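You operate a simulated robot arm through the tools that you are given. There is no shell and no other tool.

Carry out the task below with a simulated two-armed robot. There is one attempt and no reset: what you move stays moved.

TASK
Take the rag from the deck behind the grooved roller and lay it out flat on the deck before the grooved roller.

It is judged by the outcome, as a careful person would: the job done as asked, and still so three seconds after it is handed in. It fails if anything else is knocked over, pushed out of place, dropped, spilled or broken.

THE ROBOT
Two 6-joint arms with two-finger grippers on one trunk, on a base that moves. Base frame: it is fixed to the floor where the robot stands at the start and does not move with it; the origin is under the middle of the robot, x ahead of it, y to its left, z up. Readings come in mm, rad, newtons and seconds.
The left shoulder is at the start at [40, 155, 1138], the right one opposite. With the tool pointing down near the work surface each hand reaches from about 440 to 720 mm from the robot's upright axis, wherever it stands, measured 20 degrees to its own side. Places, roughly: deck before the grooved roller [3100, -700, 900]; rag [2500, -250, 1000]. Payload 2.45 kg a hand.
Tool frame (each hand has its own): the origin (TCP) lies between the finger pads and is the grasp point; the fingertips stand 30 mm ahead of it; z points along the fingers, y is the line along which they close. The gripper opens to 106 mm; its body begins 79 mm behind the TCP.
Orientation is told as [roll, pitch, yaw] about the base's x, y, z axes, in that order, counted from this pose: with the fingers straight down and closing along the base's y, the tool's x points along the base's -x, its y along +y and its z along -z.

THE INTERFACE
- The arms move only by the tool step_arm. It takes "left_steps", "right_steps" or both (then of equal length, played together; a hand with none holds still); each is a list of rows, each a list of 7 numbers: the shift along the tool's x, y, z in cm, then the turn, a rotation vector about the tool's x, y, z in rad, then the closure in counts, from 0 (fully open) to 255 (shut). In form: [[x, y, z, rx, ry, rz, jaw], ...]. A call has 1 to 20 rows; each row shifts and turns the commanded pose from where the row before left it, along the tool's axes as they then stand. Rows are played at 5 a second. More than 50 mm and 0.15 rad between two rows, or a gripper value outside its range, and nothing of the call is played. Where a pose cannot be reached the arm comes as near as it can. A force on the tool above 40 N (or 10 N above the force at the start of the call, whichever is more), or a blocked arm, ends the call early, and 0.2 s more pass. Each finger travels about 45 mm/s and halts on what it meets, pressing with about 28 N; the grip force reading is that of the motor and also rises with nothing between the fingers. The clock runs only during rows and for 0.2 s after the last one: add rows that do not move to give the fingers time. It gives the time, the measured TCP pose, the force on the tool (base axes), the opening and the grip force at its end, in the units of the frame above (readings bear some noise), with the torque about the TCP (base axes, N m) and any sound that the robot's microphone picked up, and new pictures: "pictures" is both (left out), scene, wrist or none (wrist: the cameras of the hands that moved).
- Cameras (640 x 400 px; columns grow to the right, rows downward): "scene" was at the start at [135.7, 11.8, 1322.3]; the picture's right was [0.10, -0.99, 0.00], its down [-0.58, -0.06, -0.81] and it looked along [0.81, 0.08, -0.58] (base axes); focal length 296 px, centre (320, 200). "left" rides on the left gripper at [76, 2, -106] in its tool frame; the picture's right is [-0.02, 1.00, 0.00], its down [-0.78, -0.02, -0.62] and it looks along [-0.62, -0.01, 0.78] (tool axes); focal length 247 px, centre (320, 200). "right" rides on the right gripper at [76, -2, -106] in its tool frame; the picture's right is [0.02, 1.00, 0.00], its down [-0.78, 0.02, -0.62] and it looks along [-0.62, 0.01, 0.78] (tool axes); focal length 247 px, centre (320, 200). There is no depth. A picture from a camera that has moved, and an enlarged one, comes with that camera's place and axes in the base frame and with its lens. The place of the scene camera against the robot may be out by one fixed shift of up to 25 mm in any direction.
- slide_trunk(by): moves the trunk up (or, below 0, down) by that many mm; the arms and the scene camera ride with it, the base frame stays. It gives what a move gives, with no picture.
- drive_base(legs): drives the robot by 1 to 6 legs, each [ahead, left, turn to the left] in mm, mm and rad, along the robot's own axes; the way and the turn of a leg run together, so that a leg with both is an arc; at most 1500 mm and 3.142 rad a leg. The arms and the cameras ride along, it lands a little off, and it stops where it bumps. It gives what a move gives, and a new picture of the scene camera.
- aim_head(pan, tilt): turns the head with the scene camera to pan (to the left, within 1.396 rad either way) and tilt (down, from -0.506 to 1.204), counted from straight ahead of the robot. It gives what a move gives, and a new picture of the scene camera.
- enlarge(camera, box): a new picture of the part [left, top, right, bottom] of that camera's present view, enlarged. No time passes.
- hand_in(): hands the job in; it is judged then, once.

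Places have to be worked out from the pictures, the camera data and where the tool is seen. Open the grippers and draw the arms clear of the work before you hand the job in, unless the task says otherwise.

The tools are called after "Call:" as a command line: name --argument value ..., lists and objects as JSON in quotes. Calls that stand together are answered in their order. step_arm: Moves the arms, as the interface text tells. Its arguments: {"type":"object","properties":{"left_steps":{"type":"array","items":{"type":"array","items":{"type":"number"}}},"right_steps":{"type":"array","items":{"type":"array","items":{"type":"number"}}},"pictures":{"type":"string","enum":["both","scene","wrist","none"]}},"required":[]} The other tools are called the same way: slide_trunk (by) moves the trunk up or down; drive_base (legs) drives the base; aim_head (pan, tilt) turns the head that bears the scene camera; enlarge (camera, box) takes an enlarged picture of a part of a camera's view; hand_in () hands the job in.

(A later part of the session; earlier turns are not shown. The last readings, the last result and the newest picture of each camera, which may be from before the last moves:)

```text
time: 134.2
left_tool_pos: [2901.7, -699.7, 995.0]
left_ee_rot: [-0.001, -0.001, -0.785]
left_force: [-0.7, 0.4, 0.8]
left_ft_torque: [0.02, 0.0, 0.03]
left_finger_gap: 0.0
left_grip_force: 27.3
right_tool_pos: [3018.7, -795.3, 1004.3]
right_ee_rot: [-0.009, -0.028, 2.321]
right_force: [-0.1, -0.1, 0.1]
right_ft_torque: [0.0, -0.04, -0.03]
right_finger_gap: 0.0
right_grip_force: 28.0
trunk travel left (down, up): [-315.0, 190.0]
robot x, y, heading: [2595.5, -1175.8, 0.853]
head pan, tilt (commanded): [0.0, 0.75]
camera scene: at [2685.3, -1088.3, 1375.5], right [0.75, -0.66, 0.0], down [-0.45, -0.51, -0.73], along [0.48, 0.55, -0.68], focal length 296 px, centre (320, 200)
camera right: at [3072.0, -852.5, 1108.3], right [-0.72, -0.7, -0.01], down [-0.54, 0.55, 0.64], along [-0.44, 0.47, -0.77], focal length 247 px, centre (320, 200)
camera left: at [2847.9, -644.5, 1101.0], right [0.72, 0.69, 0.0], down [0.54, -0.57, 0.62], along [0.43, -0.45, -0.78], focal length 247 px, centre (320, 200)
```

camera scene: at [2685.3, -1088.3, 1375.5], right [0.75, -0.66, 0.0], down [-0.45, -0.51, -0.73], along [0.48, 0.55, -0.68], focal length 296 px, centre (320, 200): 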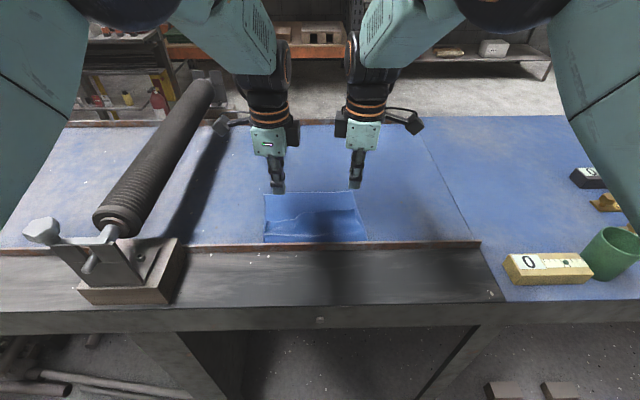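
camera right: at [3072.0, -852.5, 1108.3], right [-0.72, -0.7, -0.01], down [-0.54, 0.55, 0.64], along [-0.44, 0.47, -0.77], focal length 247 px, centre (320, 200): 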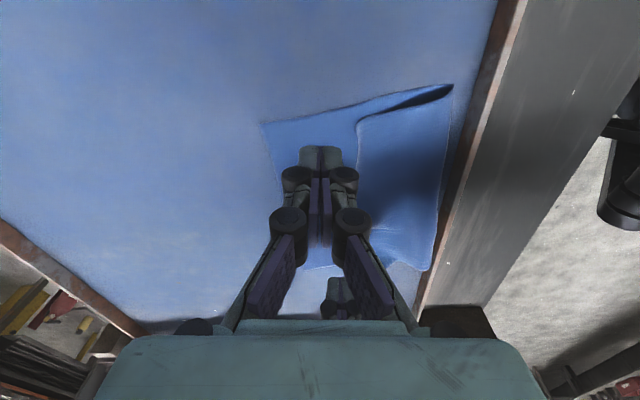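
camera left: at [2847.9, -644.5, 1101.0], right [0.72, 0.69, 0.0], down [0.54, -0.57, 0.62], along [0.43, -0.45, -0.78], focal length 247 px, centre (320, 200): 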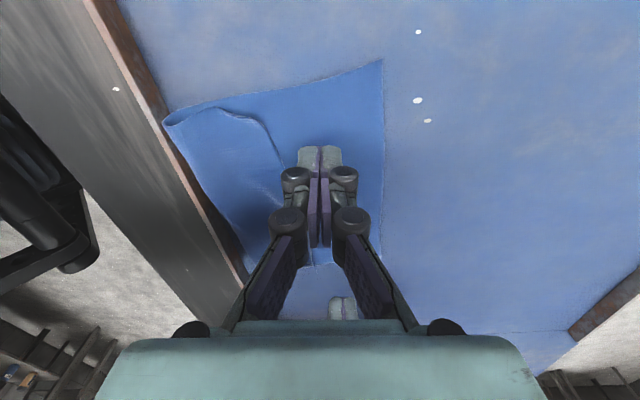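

The right arm reaches an inner limit at about 70 mm from the centreline, so I shift the base 15 mm left to centre on the rag and use press points at ±80 mm.

Call:
drive_base --legs '[[0, 18, 0]]'

Call:
step_arm --left_steps '[[0, 0, 0, 0, 0, 0, 255]]' --right_steps '[[1.0, 0, 0.4, 0, 0, 0, 255]]' --pictures "wrist"

```text
time: 135.1
left_tool_pos: [2889.5, -689.9, 997.1]
left_ee_rot: [-0.001, 0.001, -0.783]
left_force: [1.0, -0.6, -0.2]
left_ft_torque: [0.05, 0.05, 0.05]
left_finger_gap: 0.0
left_grip_force: 28.0
right_tool_pos: [3006.3, -784.6, 997.1]
right_ee_rot: [0.001, -0.028, 2.326]
right_force: [0.5, -0.9, 0.2]
right_ft_torque: [-0.01, 0.04, 0.01]
right_finger_gap: 0.0
right_grip_force: 27.8
trunk travel left (down, up): [-315.0, 190.0]
robot x, y, heading: [2579.2, -1164.5, 0.851]
head pan, tilt (commanded): [0.0, 0.75]
camera scene: at [2675.0, -1078.2, 1375.4], right [0.75, -0.66, 0.0], down [-0.45, -0.51, -0.73], along [0.48, 0.55, -0.68], focal length 296 px, centre (320, 200)
```

scene: 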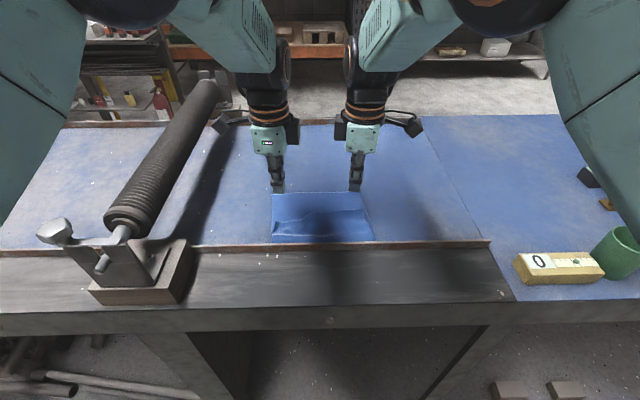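

```text
time: 135.5
left_tool_pos: [2886.7, -686.6, 996.4]
left_ee_rot: [-0.001, -0.004, -0.781]
left_force: [-0.9, 0.3, 0.5]
left_ft_torque: [-0.02, -0.02, -0.02]
left_finger_gap: 0.1
left_grip_force: 27.8
right_tool_pos: [3009.1, -789.4, 993.3]
right_ee_rot: [0.0, -0.022, 2.324]
right_force: [-0.7, -0.1, -0.1]
right_ft_torque: [0.02, -0.01, -0.01]
right_finger_gap: 0.1
right_grip_force: 28.4
trunk travel left (down, up): [-315.0, 190.0]
robot x, y, heading: [2578.4, -1164.1, 0.849]
head pan, tilt (commanded): [0.0, 0.75]
camera right: at [3062.8, -846.2, 1098.6], right [-0.71, -0.7, 0.0], down [-0.54, 0.55, 0.64], along [-0.45, 0.46, -0.77], focal length 247 px, centre (320, 200)
camera left: at [2833.4, -630.3, 1102.4], right [0.72, 0.69, 0.0], down [0.54, -0.56, 0.62], along [0.43, -0.45, -0.78], focal length 247 px, centre (320, 200)
```

right: 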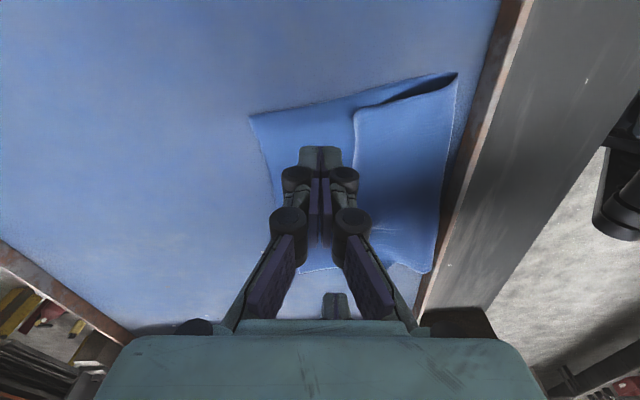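
left: 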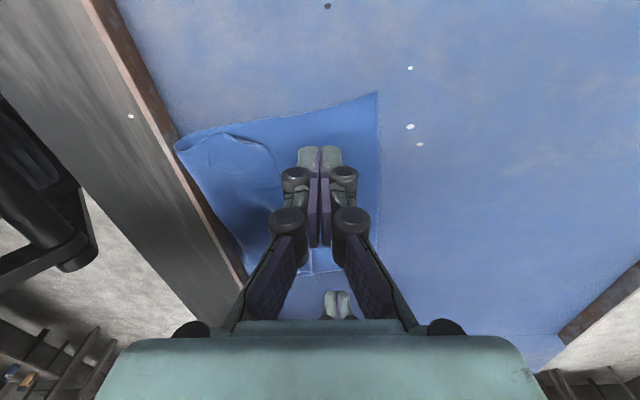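

Both fingertips are now about 20–25 mm inside the rag's side edges, on its single-layer part. I lower to near contact and then feel for it.

Call:
step_arm --left_steps '[[0, 0, 2.0, 0, 0, 0, 255], [0, 0, 2.0, 0, 0, 0, 255], [0, 0, 0, 0, 0, 0, 255]]' --right_steps '[[0.4, 0, 1.9, 0, 0, 0, 255], [0.3, 0, 1.8, 0, 0, 0, 255], [0, 0, 0, 0, 0, 0, 255]]' --pictures "none"

Call:
step_arm --left_steps '[[0, 0, 0.3, 0, 0, 0, 255], [0, 0, 0.2, 0, 0, 0, 255]]' --right_steps '[[0, 0, 0.3, 0, 0, 0, 255], [0, 0, 0.2, 0, 0, 0, 255]]' --pictures "none"

```text
time: 136.3
left_tool_pos: [2887.8, -687.8, 957.6]
left_ee_rot: [0.001, -0.002, -0.783]
left_force: [-0.1, -0.5, -0.6]
left_ft_torque: [0.05, -0.02, -0.01]
left_finger_gap: 0.0
left_grip_force: 28.1
right_tool_pos: [3013.5, -794.8, 956.1]
right_ee_rot: [0.002, -0.026, 2.326]
right_force: [-1.0, -0.3, 0.3]
right_ft_torque: [0.01, 0.01, -0.01]
right_finger_gap: 0.2
right_grip_force: 28.1
trunk travel left (down, up): [-315.0, 190.0]
robot x, y, heading: [2575.1, -1164.9, 0.851]
head pan, tilt (commanded): [0.0, 0.75]
```

```text
time: 136.9
left_tool_pos: [2887.4, -687.6, 952.5]
left_ee_rot: [-0.001, -0.003, -0.783]
left_force: [0.7, 0.5, -0.1]
left_ft_torque: [0.03, 0.05, 0.0]
left_finger_gap: 0.0
left_grip_force: 28.1
right_tool_pos: [3014.0, -795.5, 952.7]
right_ee_rot: [0.0, -0.023, 2.325]
right_force: [-0.3, 0.2, 0.8]
right_ft_torque: [0.03, -0.01, 0.0]
right_finger_gap: 0.1
right_grip_force: 28.4
trunk travel left (down, up): [-315.0, 190.0]
robot x, y, heading: [2576.5, -1164.7, 0.851]
head pan, tilt (commanded): [0.0, 0.75]
```

Call:
step_arm --left_steps '[[0, 0, 0.2, 0, 0, 0, 255], [0, 0, 0.2, 0, 0, 0, 255]]' --right_steps '[[0, 0, 0.2, 0, 0, 0, 255], [0, 0, 0.2, 0, 0, 0, 255]]' --pictures "none"

Call:
step_arm --left_steps '[[0, 0, 0.1, 0, 0, 0, 255], [0, 0, 0.1, 0, 0, 0, 255]]' --right_steps '[[0, 0, 0.1, 0, 0, 0, 255], [0, 0, 0.1, 0, 0, 0, 255]]' --pictures "none"

```text
time: 137.5
left_tool_pos: [2888.0, -688.6, 949.3]
left_ee_rot: [0.003, -0.003, -0.783]
left_force: [-0.5, 0.2, 2.4]
left_ft_torque: [0.02, -0.07, 0.01]
left_finger_gap: 0.4
left_grip_force: 27.9
right_tool_pos: [3013.2, -794.5, 950.0]
right_ee_rot: [-0.005, -0.025, 2.326]
right_force: [0.5, 0.6, 2.9]
right_ft_torque: [0.01, -0.02, -0.01]
right_finger_gap: 0.0
right_grip_force: 27.6
trunk travel left (down, up): [-315.0, 190.0]
robot x, y, heading: [2580.8, -1159.9, 0.85]
head pan, tilt (commanded): [0.0, 0.75]
```

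```text
time: 138.1
left_tool_pos: [2888.1, -688.0, 949.6]
left_ee_rot: [0.005, -0.002, -0.784]
left_force: [-0.1, 0.9, 13.5]
left_ft_torque: [0.0, 0.06, 0.0]
left_finger_gap: 0.0
left_grip_force: 27.9
right_tool_pos: [3013.4, -795.8, 949.7]
right_ee_rot: [-0.006, -0.025, 2.325]
right_force: [2.5, 0.1, 14.4]
right_ft_torque: [-0.01, -0.03, 0.01]
right_finger_gap: 0.1
right_grip_force: 27.4
trunk travel left (down, up): [-315.0, 190.0]
robot x, y, heading: [2577.9, -1164.2, 0.855]
head pan, tilt (commanded): [0.0, 0.75]
```

About 14 N on each. I push forward 30 mm with both hands together and look.

Call:
step_arm --left_steps '[[0.06, 1.0, 0, 0, 0, 0, 255], [0.06, 1.0, 0, 0, 0, 0, 255], [0.06, 1.0, 0, 0, 0, 0, 255]]' --right_steps '[[-0.06, -1.0, 0, 0, 0, 0, 255], [-0.06, -1.0, 0, 0, 0, 0, 255], [-0.06, -1.0, 0, 0, 0, 0, 255]]'

```text
time: 138.9
left_tool_pos: [2906.0, -667.5, 948.9]
left_ee_rot: [0.006, -0.003, -0.784]
left_force: [-4.0, -4.9, 21.2]
left_ft_torque: [-0.08, 0.17, 0.02]
left_finger_gap: 0.0
left_grip_force: 27.6
right_tool_pos: [3031.6, -775.8, 949.2]
right_ee_rot: [-0.004, -0.022, 2.323]
right_force: [-2.1, -3.8, 15.6]
right_ft_torque: [-0.15, 0.1, 0.0]
right_finger_gap: 0.0
right_grip_force: 27.3
trunk travel left (down, up): [-315.0, 190.0]
robot x, y, heading: [2578.2, -1163.6, 0.849]
head pan, tilt (commanded): [0.0, 0.75]
camera scene: at [2667.3, -1079.6, 1376.1], right [0.75, -0.66, 0.0], down [-0.45, -0.51, -0.73], along [0.48, 0.55, -0.68], focal length 296 px, centre (320, 200)
camera right: at [3085.5, -832.7, 1053.8], right [-0.71, -0.7, 0.0], down [-0.54, 0.55, 0.64], along [-0.44, 0.46, -0.77], focal length 247 px, centre (320, 200)
camera left: at [2851.8, -612.2, 1054.9], right [0.72, 0.69, 0.01], down [0.54, -0.57, 0.62], along [0.44, -0.44, -0.78], focal length 247 px, centre (320, 200)
```

scene: 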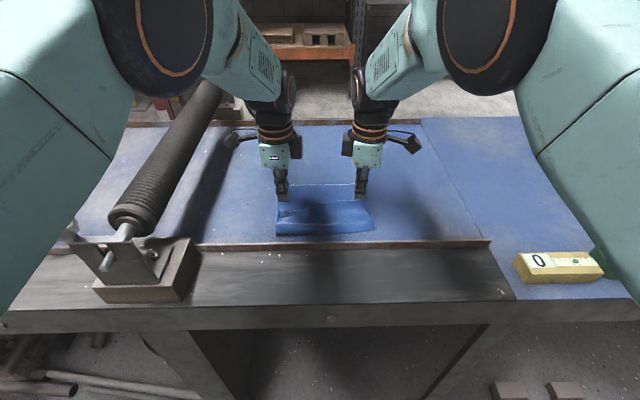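
right: 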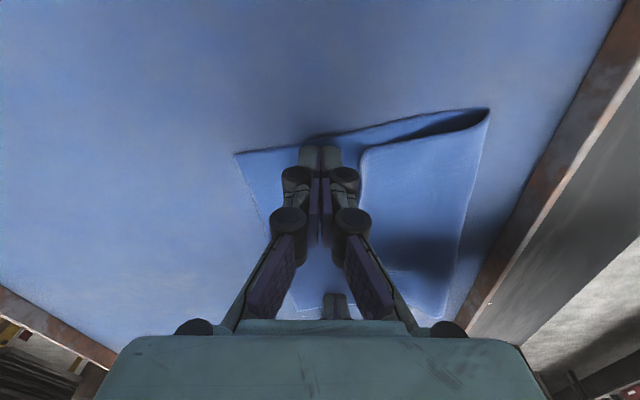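
left: 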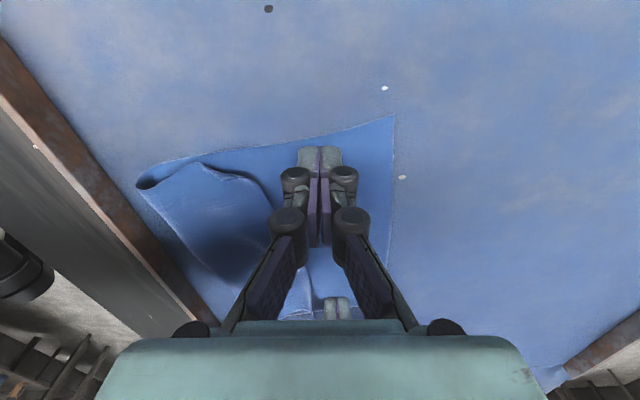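

The whole rag slides forward with the fingers. I continue another 50 mm.

Call:
step_arm --left_steps '[[0.06, 1.0, -0.05, 0, 0, 0, 255], [0.06, 1.0, 0, 0, 0, 0, 255], [0.06, 1.0, 0, 0, 0, 0, 255], [0.06, 1.0, 0, 0, 0, 0, 255], [0.06, 1.0, 0, 0, 0, 0, 255]]' --right_steps '[[-0.06, -1.0, 0, 0, 0, 0, 255], [-0.06, -1.0, 0, 0, 0, 0, 255], [-0.06, -1.0, 0, 0, 0, 0, 255], [-0.06, -1.0, 0, 0, 0, 0, 255], [-0.06, -1.0, 0, 0, 0, 0, 255]]'

```text
time: 140.1
left_tool_pos: [2939.2, -629.0, 949.6]
left_ee_rot: [0.004, -0.003, -0.783]
left_force: [-0.8, -2.2, 11.5]
left_ft_torque: [-0.05, 0.08, 0.0]
left_finger_gap: 0.1
left_grip_force: 27.9
right_tool_pos: [3067.9, -737.0, 949.4]
right_ee_rot: [-0.003, -0.022, 2.325]
right_force: [-3.9, -1.8, 15.1]
right_ft_torque: [-0.09, 0.13, 0.01]
right_finger_gap: 0.1
right_grip_force: 28.4
trunk travel left (down, up): [-315.0, 190.0]
robot x, y, heading: [2577.3, -1165.5, 0.849]
head pan, tilt (commanded): [0.0, 0.75]
camera scene: at [2668.2, -1078.1, 1375.9], right [0.75, -0.66, 0.0], down [-0.45, -0.51, -0.73], along [0.48, 0.55, -0.68], focal length 296 px, centre (320, 200)
camera right: at [3120.7, -795.0, 1053.8], right [-0.71, -0.7, 0.0], down [-0.54, 0.55, 0.64], along [-0.45, 0.46, -0.77], focal length 247 px, centre (320, 200)
camera left: at [2885.4, -573.5, 1055.0], right [0.72, 0.69, 0.0], down [0.54, -0.56, 0.62], along [0.43, -0.45, -0.78], focal length 247 px, centre (320, 200)
```

scene: 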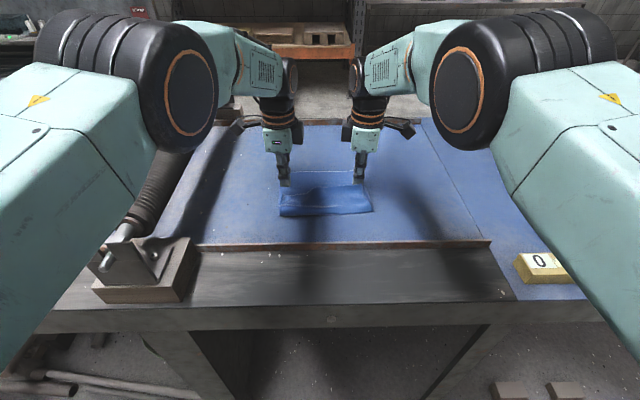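
right: 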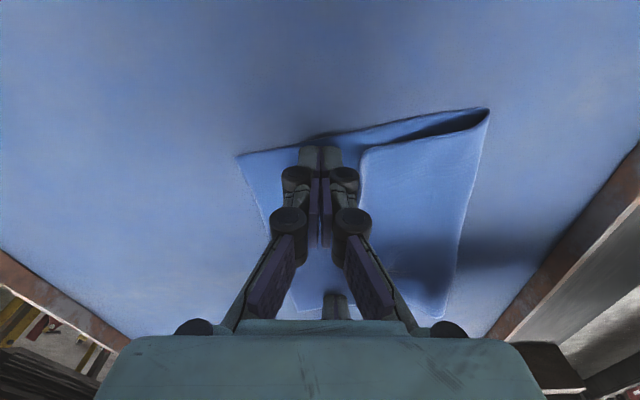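
left: 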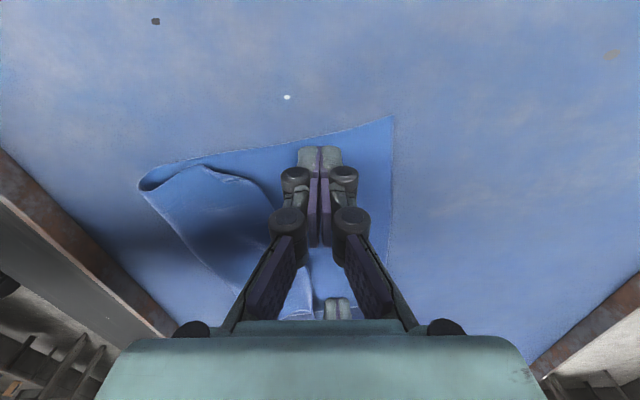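

The rag slid about 80 mm in; the fold line is now well clear of the rail. Next I unfold the near strip: I raise the hands, open the jaws and look at the flap's edge.

Call:
step_arm --left_steps '[[0, 0, -2.0, 0, 0, 0, 255], [0, 0, -2.0, 0, 0, 0, 200], [0, -1.5, -3.0, 0, 0, 0, 150], [0, -1.5, -3.0, 0, 0, 0, 110]]' --right_steps '[[0, 0, -2.0, 0, 0, 0, 255], [0, 0, -2.0, 0, 0, 0, 200], [0.5, 1.5, -3.0, 0, 0, 0, 150], [0.5, 1.5, -3.0, 0, 0, 0, 110]]'

```text
time: 141.1
left_tool_pos: [2917.7, -649.6, 1047.3]
left_ee_rot: [0.002, -0.001, -0.78]
left_force: [0.1, 0.3, 0.4]
left_ft_torque: [0.03, -0.01, -0.01]
left_finger_gap: 58.4
left_grip_force: 0.2
right_tool_pos: [3056.2, -768.0, 1046.5]
right_ee_rot: [0.0, -0.023, 2.326]
right_force: [-0.9, -0.5, -0.2]
right_ft_torque: [-0.01, -0.02, 0.02]
right_finger_gap: 58.3
right_grip_force: 0.0
trunk travel left (down, up): [-315.0, 190.0]
robot x, y, heading: [2578.8, -1163.7, 0.848]
head pan, tilt (commanded): [0.0, 0.75]
camera scene: at [2670.3, -1076.6, 1375.6], right [0.75, -0.66, 0.0], down [-0.45, -0.51, -0.73], along [0.48, 0.55, -0.68], focal length 296 px, centre (320, 200)
camera right: at [3110.0, -824.1, 1150.5], right [-0.71, -0.7, 0.0], down [-0.54, 0.55, 0.64], along [-0.45, 0.46, -0.77], focal length 247 px, centre (320, 200)
camera left: at [2865.3, -594.1, 1153.5], right [0.72, 0.69, 0.0], down [0.54, -0.56, 0.62], along [0.43, -0.45, -0.78], focal length 247 px, centre (320, 200)
```

scene: 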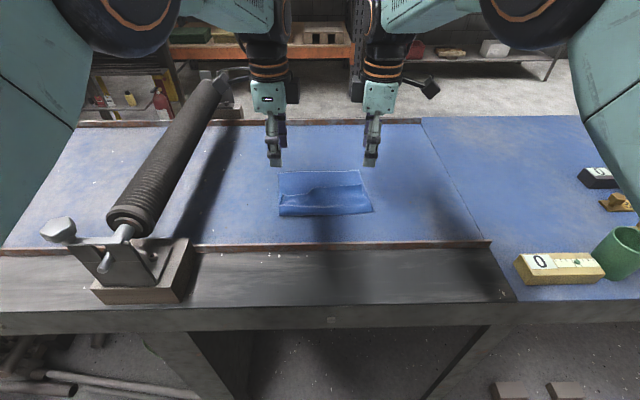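
right: 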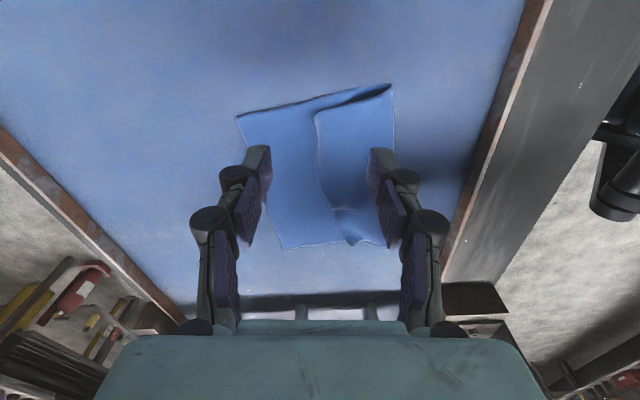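
left: 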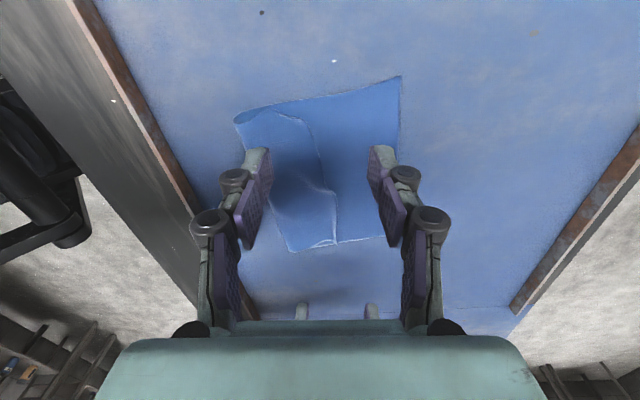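

Call:
enlarge --camera "left" --box '[220, 60, 420, 265]'

Call:
enlarge --camera "right" --box '[220, 70, 420, 260]'

Call:
enlarge --camera "scene" --box '[260, 155, 390, 228]'

```text
1.95 times, centred on (320, 162) of left
camera zoom: at [2865.3, -594.1, 1153.5], right [0.72, 0.69, 0.0], down [0.54, -0.56, 0.62], along [0.43, -0.45, -0.78], focal length 482 px, centre (320, 273)
```

zoom: 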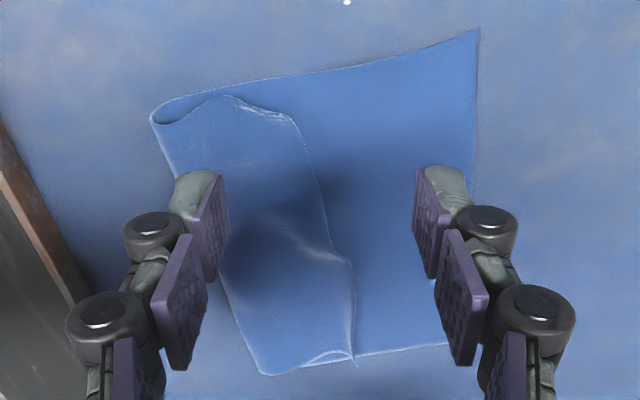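

```text
2.11 times, centred on (320, 165) of right
camera zoom: at [3110.0, -824.1, 1150.5], right [-0.71, -0.7, 0.0], down [-0.54, 0.55, 0.64], along [-0.45, 0.46, -0.77], focal length 520 px, centre (320, 274)
```

zoom: 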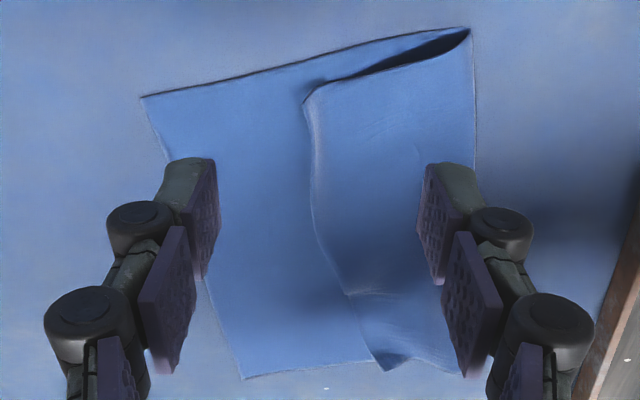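

```text
4.92 times, centred on (325, 192) of scene
camera zoom: at [2670.3, -1076.6, 1375.6], right [0.75, -0.66, 0.0], down [-0.45, -0.51, -0.73], along [0.48, 0.55, -0.68], focal length 1456 px, centre (295, 242)
```

zoom: 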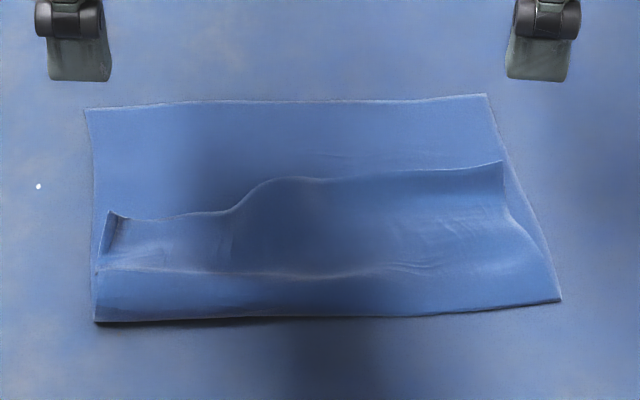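

I can see the flap's edge: about X=599 at 72 mm left and X≈617 at 85 mm right, with ~68 mm of cloth folded over. I'll straddle that edge with each gripper, hovering just above the lower layer, and pinch only the flap.

Call:
step_arm --left_steps '[[-0.7, -1.0, 0, 0, 0, 0, 120], [-0.65, -1.0, 2.0, 0, 0, 0, 130], [0, 0, 3.0, 0, 0, 0, 130], [0, 0, 3.0, 0, 0, 0, 130]]' --right_steps '[[-0.7, 0.3, 0, 0, 0, 0, 120], [-0.75, 0.35, 2.0, 0, 0, 0, 130], [0, 0, 3.0, 0, 0, 0, 130], [0, 0, 3.0, 0, 0, 0, 130]]'

```text
time: 142.1
left_tool_pos: [2916.6, -670.1, 964.7]
left_ee_rot: [-0.002, -0.003, -0.782]
left_force: [-0.7, -0.1, -0.4]
left_ft_torque: [-0.03, 0.0, 0.03]
left_finger_gap: 51.9
left_grip_force: 0.2
right_tool_pos: [3039.3, -757.9, 964.1]
right_ee_rot: [0.002, -0.023, 2.326]
right_force: [0.1, 0.3, 0.3]
right_ft_torque: [-0.01, 0.01, 0.0]
right_finger_gap: 51.9
right_grip_force: 0.2
trunk travel left (down, up): [-315.0, 190.0]
robot x, y, heading: [2578.6, -1162.5, 0.856]
head pan, tilt (commanded): [0.0, 0.75]
camera scene: at [2672.7, -1073.4, 1375.2], right [0.75, -0.66, 0.0], down [-0.45, -0.51, -0.73], along [0.48, 0.55, -0.68], focal length 296 px, centre (320, 200)
camera right: at [3093.4, -815.2, 1069.7], right [-0.71, -0.7, 0.0], down [-0.54, 0.55, 0.64], along [-0.45, 0.46, -0.77], focal length 247 px, centre (320, 200)
camera left: at [2863.9, -614.5, 1070.4], right [0.72, 0.69, 0.0], down [0.54, -0.56, 0.62], along [0.43, -0.45, -0.78], focal length 247 px, centre (320, 200)
```

scene: 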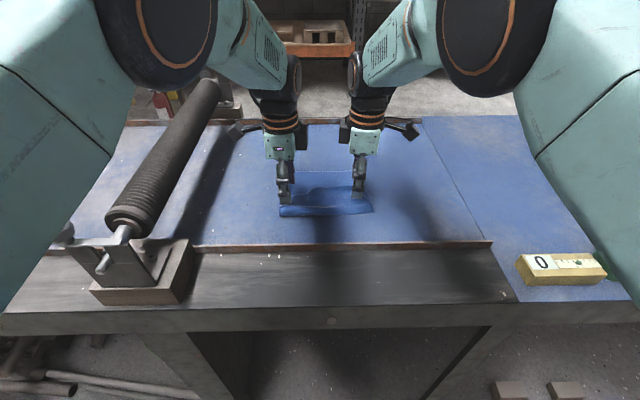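
right: 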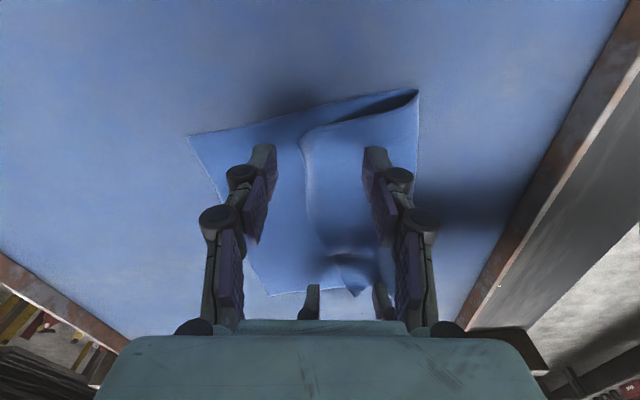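
left: 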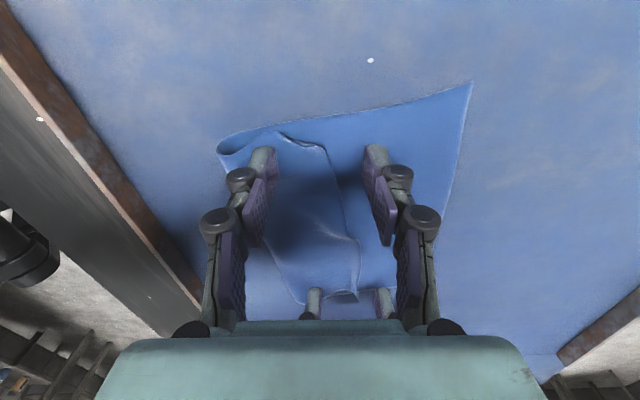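

Both grippers straddle the flap's edge. I lower to about 4 mm above the lower layer and check the forces.

Call:
step_arm --left_steps '[[0, 0, 0.6, 0, 0, 0, 130], [0, 0, 0.5, 0, 0, 0, 130]]' --right_steps '[[0, 0, 0.6, 0, 0, 0, 130], [0, 0, 0.5, 0, 0, 0, 130]]' --pictures "none"

Call:
step_arm --left_steps '[[0, 0, 0, 0, 0, 0, 150], [0, 0, 0, 0, 0, 0, 170], [0, 0, 0, 0, 0, 0, 190]]' --right_steps '[[0, 0, 0, 0, 0, 0, 150], [0, 0, 0, 0, 0, 0, 170], [0, 0, 0, 0, 0, 0, 190]]' --pictures "wrist"

```text
time: 142.7
left_tool_pos: [2916.2, -669.4, 953.5]
left_ee_rot: [-0.002, -0.002, -0.783]
left_force: [0.6, -0.1, -0.4]
left_ft_torque: [-0.03, 0.04, 0.0]
left_finger_gap: 51.7
left_grip_force: 0.0
right_tool_pos: [3039.9, -757.4, 952.9]
right_ee_rot: [0.003, -0.023, 2.324]
right_force: [0.1, 0.0, -0.5]
right_ft_torque: [0.01, 0.06, -0.02]
right_finger_gap: 52.0
right_grip_force: 0.1
trunk travel left (down, up): [-315.0, 190.0]
robot x, y, heading: [2576.6, -1164.5, 0.845]
head pan, tilt (commanded): [0.0, 0.75]
```

```text
time: 143.5
left_tool_pos: [2914.4, -673.8, 955.3]
left_ee_rot: [0.002, -0.003, -0.783]
left_force: [0.7, 0.7, 0.2]
left_ft_torque: [0.04, 0.0, -0.04]
left_finger_gap: 27.0
left_grip_force: 0.1
right_tool_pos: [3037.7, -760.6, 955.5]
right_ee_rot: [0.0, -0.024, 2.324]
right_force: [-0.6, 0.8, -0.5]
right_ft_torque: [0.05, -0.01, 0.01]
right_finger_gap: 26.9
right_grip_force: 0.0
trunk travel left (down, up): [-315.0, 190.0]
robot x, y, heading: [2583.6, -1161.0, 0.852]
head pan, tilt (commanded): [0.0, 0.75]
camera right: at [3091.7, -817.1, 1060.2], right [-0.71, -0.7, 0.0], down [-0.54, 0.55, 0.64], along [-0.45, 0.46, -0.77], focal length 247 px, centre (320, 200)
camera left: at [2861.3, -616.7, 1061.9], right [0.72, 0.69, 0.0], down [0.54, -0.56, 0.62], along [0.43, -0.45, -0.78], focal length 247 px, centre (320, 200)
```

right: 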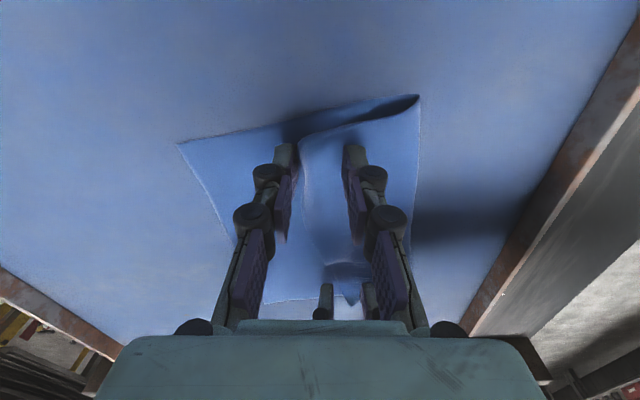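
left: 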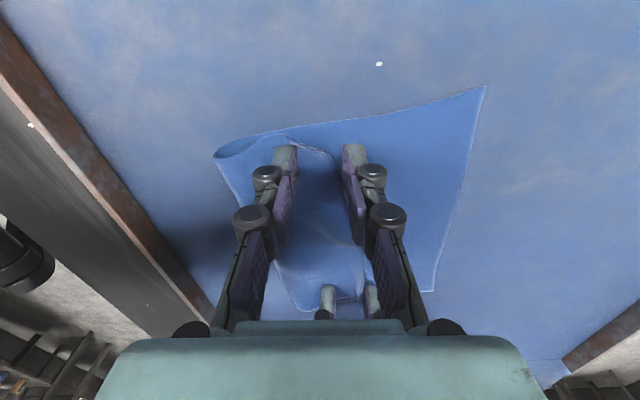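

The far fingers are right at the flap's edge. I lower 4 mm more for light contact and close fully.

Call:
step_arm --left_steps '[[0, 0, 0.3, 0, 0, 0, 190], [0, 0, 0.2, 0, 0, 0, 195], [0, 0, 0, 0, 0, 0, 215], [0, 0, 0, 0, 0, 0, 235], [0, 0, 0, 0, 0, 0, 255], [0, 0, 0, 0, 0, 0, 255]]' --right_steps '[[0, 0, 0.3, 0, 0, 0, 190], [0, 0, 0.2, 0, 0, 0, 195], [0, 0, 0, 0, 0, 0, 215], [0, 0, 0, 0, 0, 0, 235], [0, 0, 0, 0, 0, 0, 255], [0, 0, 0, 0, 0, 0, 255]]' --pictures "wrist"

```text
time: 144.9
left_tool_pos: [2914.1, -674.3, 952.2]
left_ee_rot: [0.007, -0.002, -0.781]
left_force: [-1.8, -2.5, 15.3]
left_ft_torque: [-0.08, 0.11, -0.01]
left_finger_gap: 3.5
left_grip_force: 27.7
right_tool_pos: [3037.8, -760.0, 950.5]
right_ee_rot: [-0.003, -0.025, 2.324]
right_force: [0.6, 1.5, 5.8]
right_ft_torque: [0.01, -0.02, -0.02]
right_finger_gap: 6.7
right_grip_force: 28.1
trunk travel left (down, up): [-315.0, 190.0]
robot x, y, heading: [2575.9, -1163.2, 0.851]
head pan, tilt (commanded): [0.0, 0.75]
camera right: at [3091.4, -817.5, 1056.5], right [-0.71, -0.7, 0.0], down [-0.54, 0.55, 0.64], along [-0.45, 0.46, -0.77], focal length 247 px, centre (320, 200)
camera left: at [2860.1, -617.4, 1058.9], right [0.72, 0.69, 0.0], down [0.54, -0.57, 0.62], along [0.43, -0.45, -0.78], focal length 247 px, centre (320, 200)
```

right: 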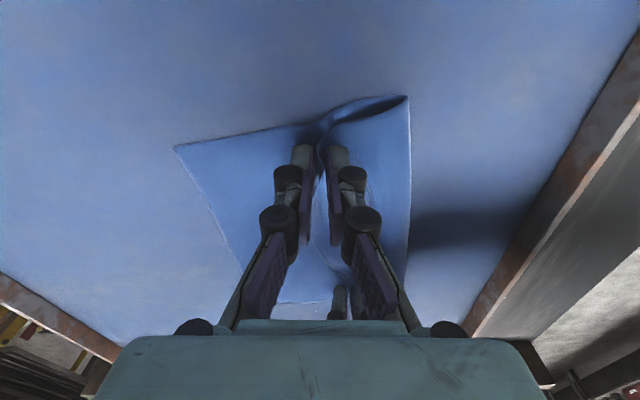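
left: 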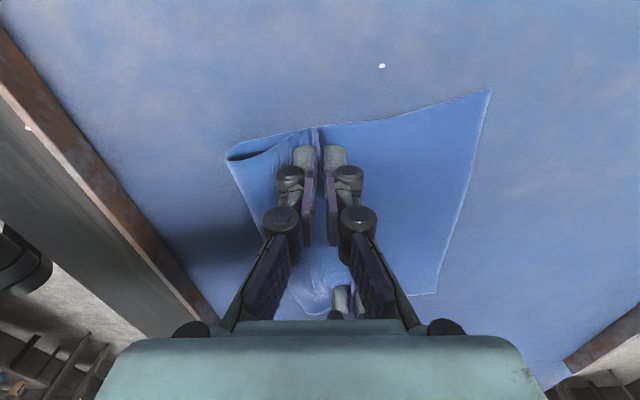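

Both have pinched something (3.5 and 6.7 mm). I lift 3 cm gently and see whether only the flap comes up.

Call:
step_arm --left_steps '[[0, 0, -1.0, 0, 0, 0, 255], [0, 0, -1.0, 0, 0, 0, 255], [0, 0, -1.0, 0, 0, 0, 255], [0, 0, 0, 0, 0, 0, 255]]' --right_steps '[[0, 0, -1.0, 0, 0, 0, 255], [0, 0, -1.0, 0, 0, 0, 255], [0, 0, -1.0, 0, 0, 0, 255], [0, 0, 0, 0, 0, 0, 255]]'

Call:
enlarge --camera "left" --box '[200, 60, 500, 330]'

Call:
enlarge --camera "right" --box '[150, 60, 450, 330]'

Call:
enlarge --camera "scene" --box '[240, 110, 400, 230]'

```text
time: 145.9
left_tool_pos: [2914.6, -670.5, 979.6]
left_ee_rot: [-0.002, -0.001, -0.784]
left_force: [1.7, 1.0, 1.7]
left_ft_torque: [-0.1, 0.1, -0.01]
left_finger_gap: 0.0
left_grip_force: 21.7
right_tool_pos: [3038.7, -757.2, 978.5]
right_ee_rot: [0.002, -0.022, 2.326]
right_force: [0.3, 1.1, 0.3]
right_ft_torque: [-0.02, -0.01, -0.01]
right_finger_gap: 4.5
right_grip_force: 35.9
trunk travel left (down, up): [-315.0, 190.0]
robot x, y, heading: [2575.2, -1160.1, 0.852]
head pan, tilt (commanded): [0.0, 0.75]
camera scene: at [2672.0, -1073.9, 1375.3], right [0.75, -0.66, 0.0], down [-0.45, -0.51, -0.73], along [0.48, 0.55, -0.68], focal length 296 px, centre (320, 200)
camera right: at [3093.1, -814.6, 1083.4], right [-0.71, -0.7, 0.0], down [-0.54, 0.55, 0.64], along [-0.45, 0.46, -0.77], focal length 247 px, centre (320, 200)
camera left: at [2861.7, -614.6, 1086.1], right [0.72, 0.69, 0.0], down [0.54, -0.56, 0.62], along [0.43, -0.45, -0.78], focal length 247 px, centre (320, 200)
```

scene: 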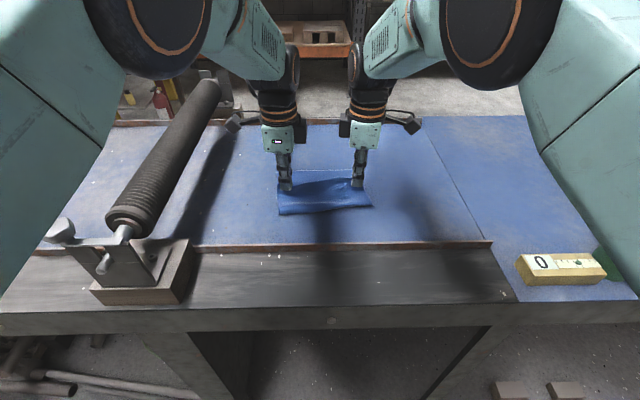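
right: 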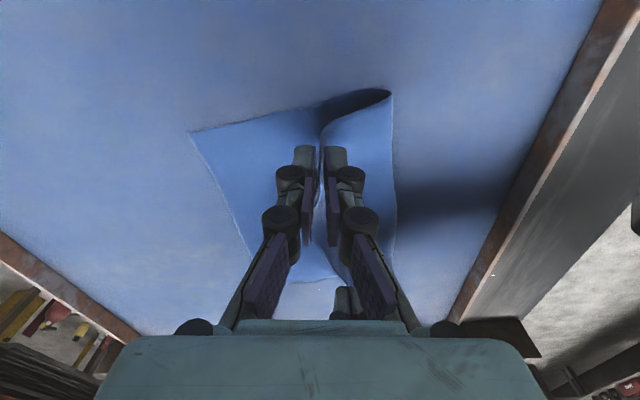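
left: 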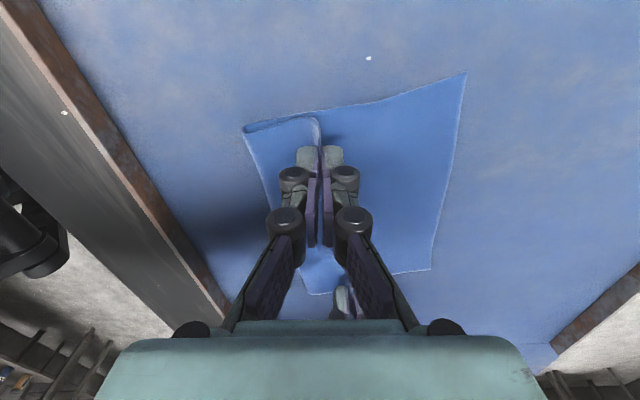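

```text
1.48 times, centred on (350, 195) of left
camera zoom: at [2861.7, -614.6, 1086.1], right [0.72, 0.69, 0.0], down [0.54, -0.56, 0.62], along [0.43, -0.45, -0.78], focal length 366 px, centre (276, 207)
```

zoom: 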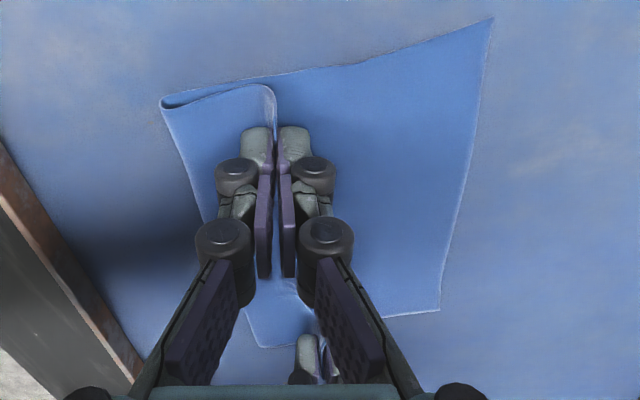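

```text
1.48 times, centred on (300, 195) of right
camera zoom: at [3093.1, -814.6, 1083.4], right [-0.71, -0.7, 0.0], down [-0.54, 0.55, 0.64], along [-0.45, 0.46, -0.77], focal length 366 px, centre (350, 207)
```

zoom: 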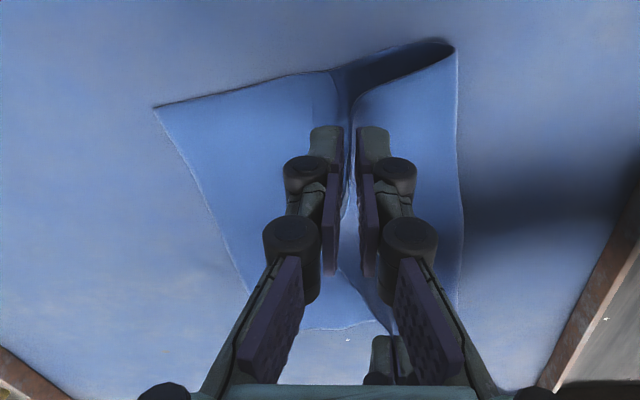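

```text
3.33 times, centred on (320, 170) of scene
camera zoom: at [2672.0, -1073.9, 1375.3], right [0.75, -0.66, 0.0], down [-0.45, -0.51, -0.73], along [0.48, 0.55, -0.68], focal length 986 px, centre (320, 300)
```

zoom: 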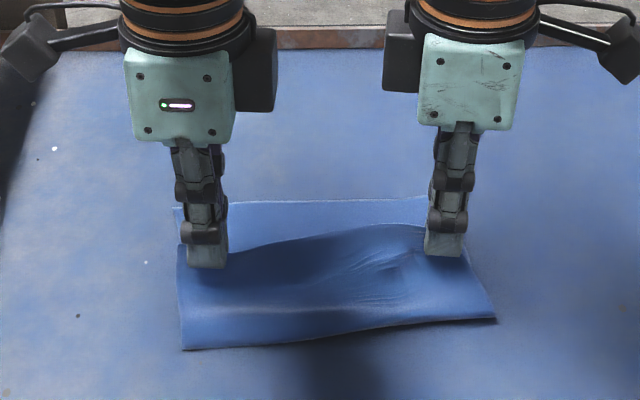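

The flap is in both hands. I now carry it up and back over the fold line in an arc.

Call:
step_arm --left_steps '[[-0.08, -1.3, -1.4, 0, 0, 0, 255], [-0.1, -1.7, -1.0, 0, 0, 0, 255], [-0.12, -1.9, -0.3, 0, 0, 0, 255], [-0.12, -1.9, 0.3, 0, 0, 0, 255]]' --right_steps '[[0.12, 1.3, -1.4, 0, 0, 0, 255], [0.16, 1.7, -1.0, 0, 0, 0, 255], [0.18, 1.9, -0.3, 0, 0, 0, 255], [0.18, 1.9, 0.3, 0, 0, 0, 255]]'

Call:
enlarge --camera "scene" --box '[240, 110, 400, 230]'

```text
time: 147.1
left_tool_pos: [2848.4, -720.7, 966.3]
left_ee_rot: [-0.095, -0.06, -0.728]
left_force: [0.6, -0.4, -2.7]
left_ft_torque: [0.02, -0.02, -0.01]
left_finger_gap: 4.0
left_grip_force: 36.9
left hand out of reach, approached as far as the arm can: row 4
right_tool_pos: [2997.6, -818.3, 994.1]
right_ee_rot: [0.031, -0.046, 2.295]
right_force: [-0.6, -0.7, 0.4]
right_ft_torque: [0.13, -0.12, -0.03]
right_finger_gap: 3.0
right_grip_force: 32.6
trunk travel left (down, up): [-315.0, 190.0]
robot x, y, heading: [2580.7, -1163.2, 0.851]
head pan, tilt (commanded): [0.0, 0.75]
stopped in row 4 (left hand): the arm was blocked; the commanded pose is now the measured one
camera scene: at [2670.9, -1075.6, 1375.5], right [0.75, -0.66, 0.0], down [-0.45, -0.51, -0.73], along [0.48, 0.55, -0.68], focal length 296 px, centre (320, 200)
camera right: at [3053.9, -876.3, 1096.7], right [-0.73, -0.68, 0.03], down [-0.5, 0.57, 0.66], along [-0.46, 0.47, -0.75], focal length 247 px, centre (320, 200)
camera left: at [2794.5, -655.9, 1067.2], right [0.68, 0.73, -0.09], down [0.58, -0.46, 0.67], along [0.44, -0.51, -0.74], focal length 247 px, centre (320, 200)
```

scene: 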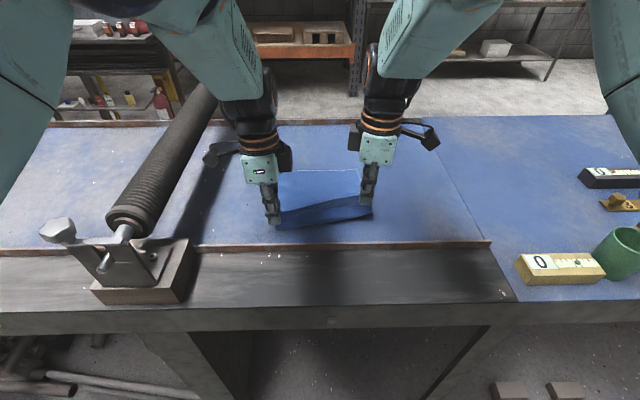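
right: 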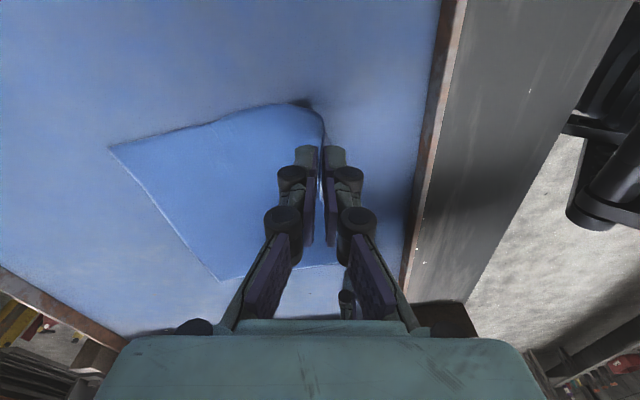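
left: 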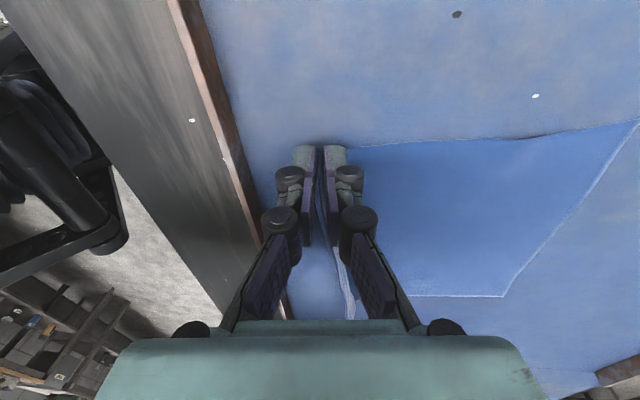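

```text
3.33 times, centred on (320, 170) of scene
camera zoom: at [2670.9, -1075.6, 1375.5], right [0.75, -0.66, 0.0], down [-0.45, -0.51, -0.73], along [0.48, 0.55, -0.68], focal length 986 px, centre (320, 300)
```

zoom: 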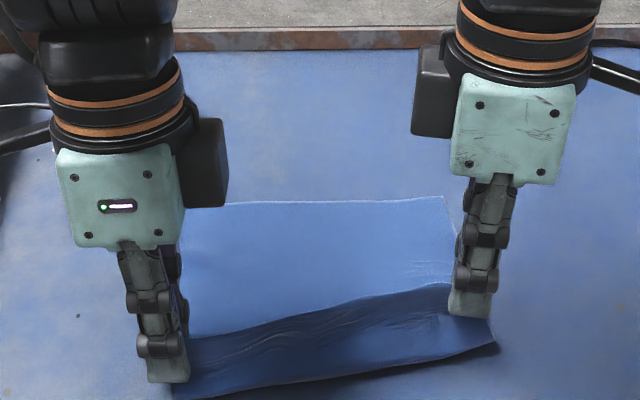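

The left wrist camera came close to the roller and the left arm stopped. I move the left hand slightly up, away from the roller, and straighten its orientation.

Call:
step_arm --left_steps '[[-0.7, 0, -0.5, -0.03, 0.02, 0.02, 255], [-0.6, 0.3, 0, -0.035, 0.02, 0.02, 255], [0, 0.3, 0, -0.03, 0.02, 0.016, 255]]'

Call:
enlarge --camera "scene" --box '[150, 60, 400, 250]'

```text
time: 147.9
left_tool_pos: [2852.2, -708.3, 965.1]
left_ee_rot: [-0.025, -0.047, -0.738]
left_force: [-0.5, -0.1, 1.3]
left_ft_torque: [0.0, 0.05, 0.0]
left_finger_gap: 0.8
left_grip_force: 22.3
left hand out of reach, approached as far as the arm can: row 3
right_tool_pos: [2997.5, -816.4, 993.5]
right_ee_rot: [0.032, -0.043, 2.296]
right_force: [-0.6, 0.5, 0.4]
right_ft_torque: [-0.08, 0.07, 0.0]
right_finger_gap: 4.0
right_grip_force: 26.0
trunk travel left (down, up): [-315.0, 190.0]
robot x, y, heading: [2575.3, -1163.7, 0.849]
head pan, tilt (commanded): [0.0, 0.75]
camera scene: at [2671.4, -1073.7, 1375.3], right [0.75, -0.66, 0.0], down [-0.45, -0.51, -0.73], along [0.48, 0.55, -0.68], focal length 296 px, centre (320, 200)
camera left: at [2794.9, -650.0, 1065.4], right [0.69, 0.72, -0.02], down [0.55, -0.51, 0.66], along [0.46, -0.47, -0.75], focal length 247 px, centre (320, 200)
```

scene: 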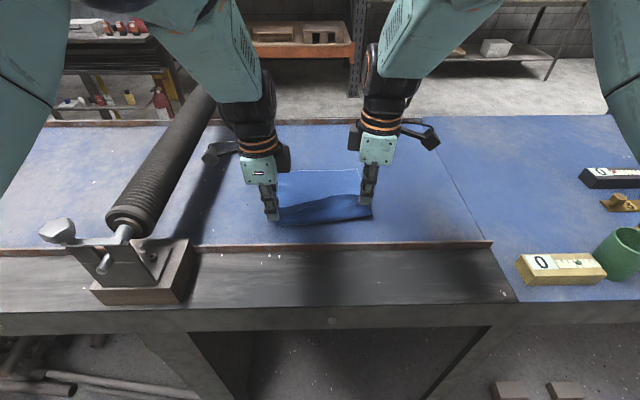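
left: 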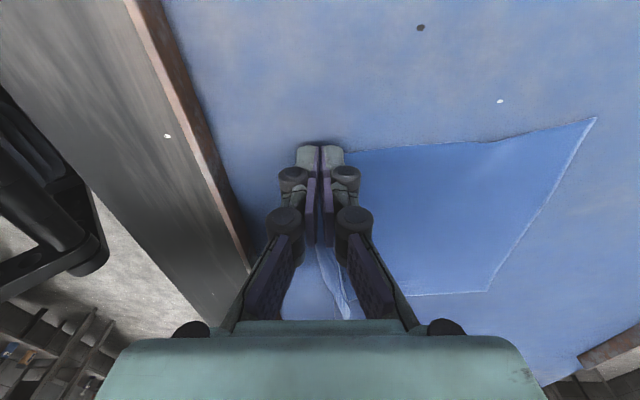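

```text
2.11 times, centred on (275, 155) of scene
camera zoom: at [2671.4, -1073.7, 1375.3], right [0.75, -0.66, 0.0], down [-0.45, -0.51, -0.73], along [0.48, 0.55, -0.68], focal length 623 px, centre (415, 295)
```

zoom: 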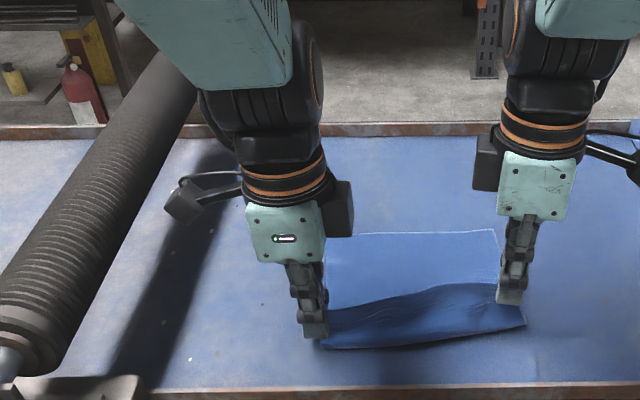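

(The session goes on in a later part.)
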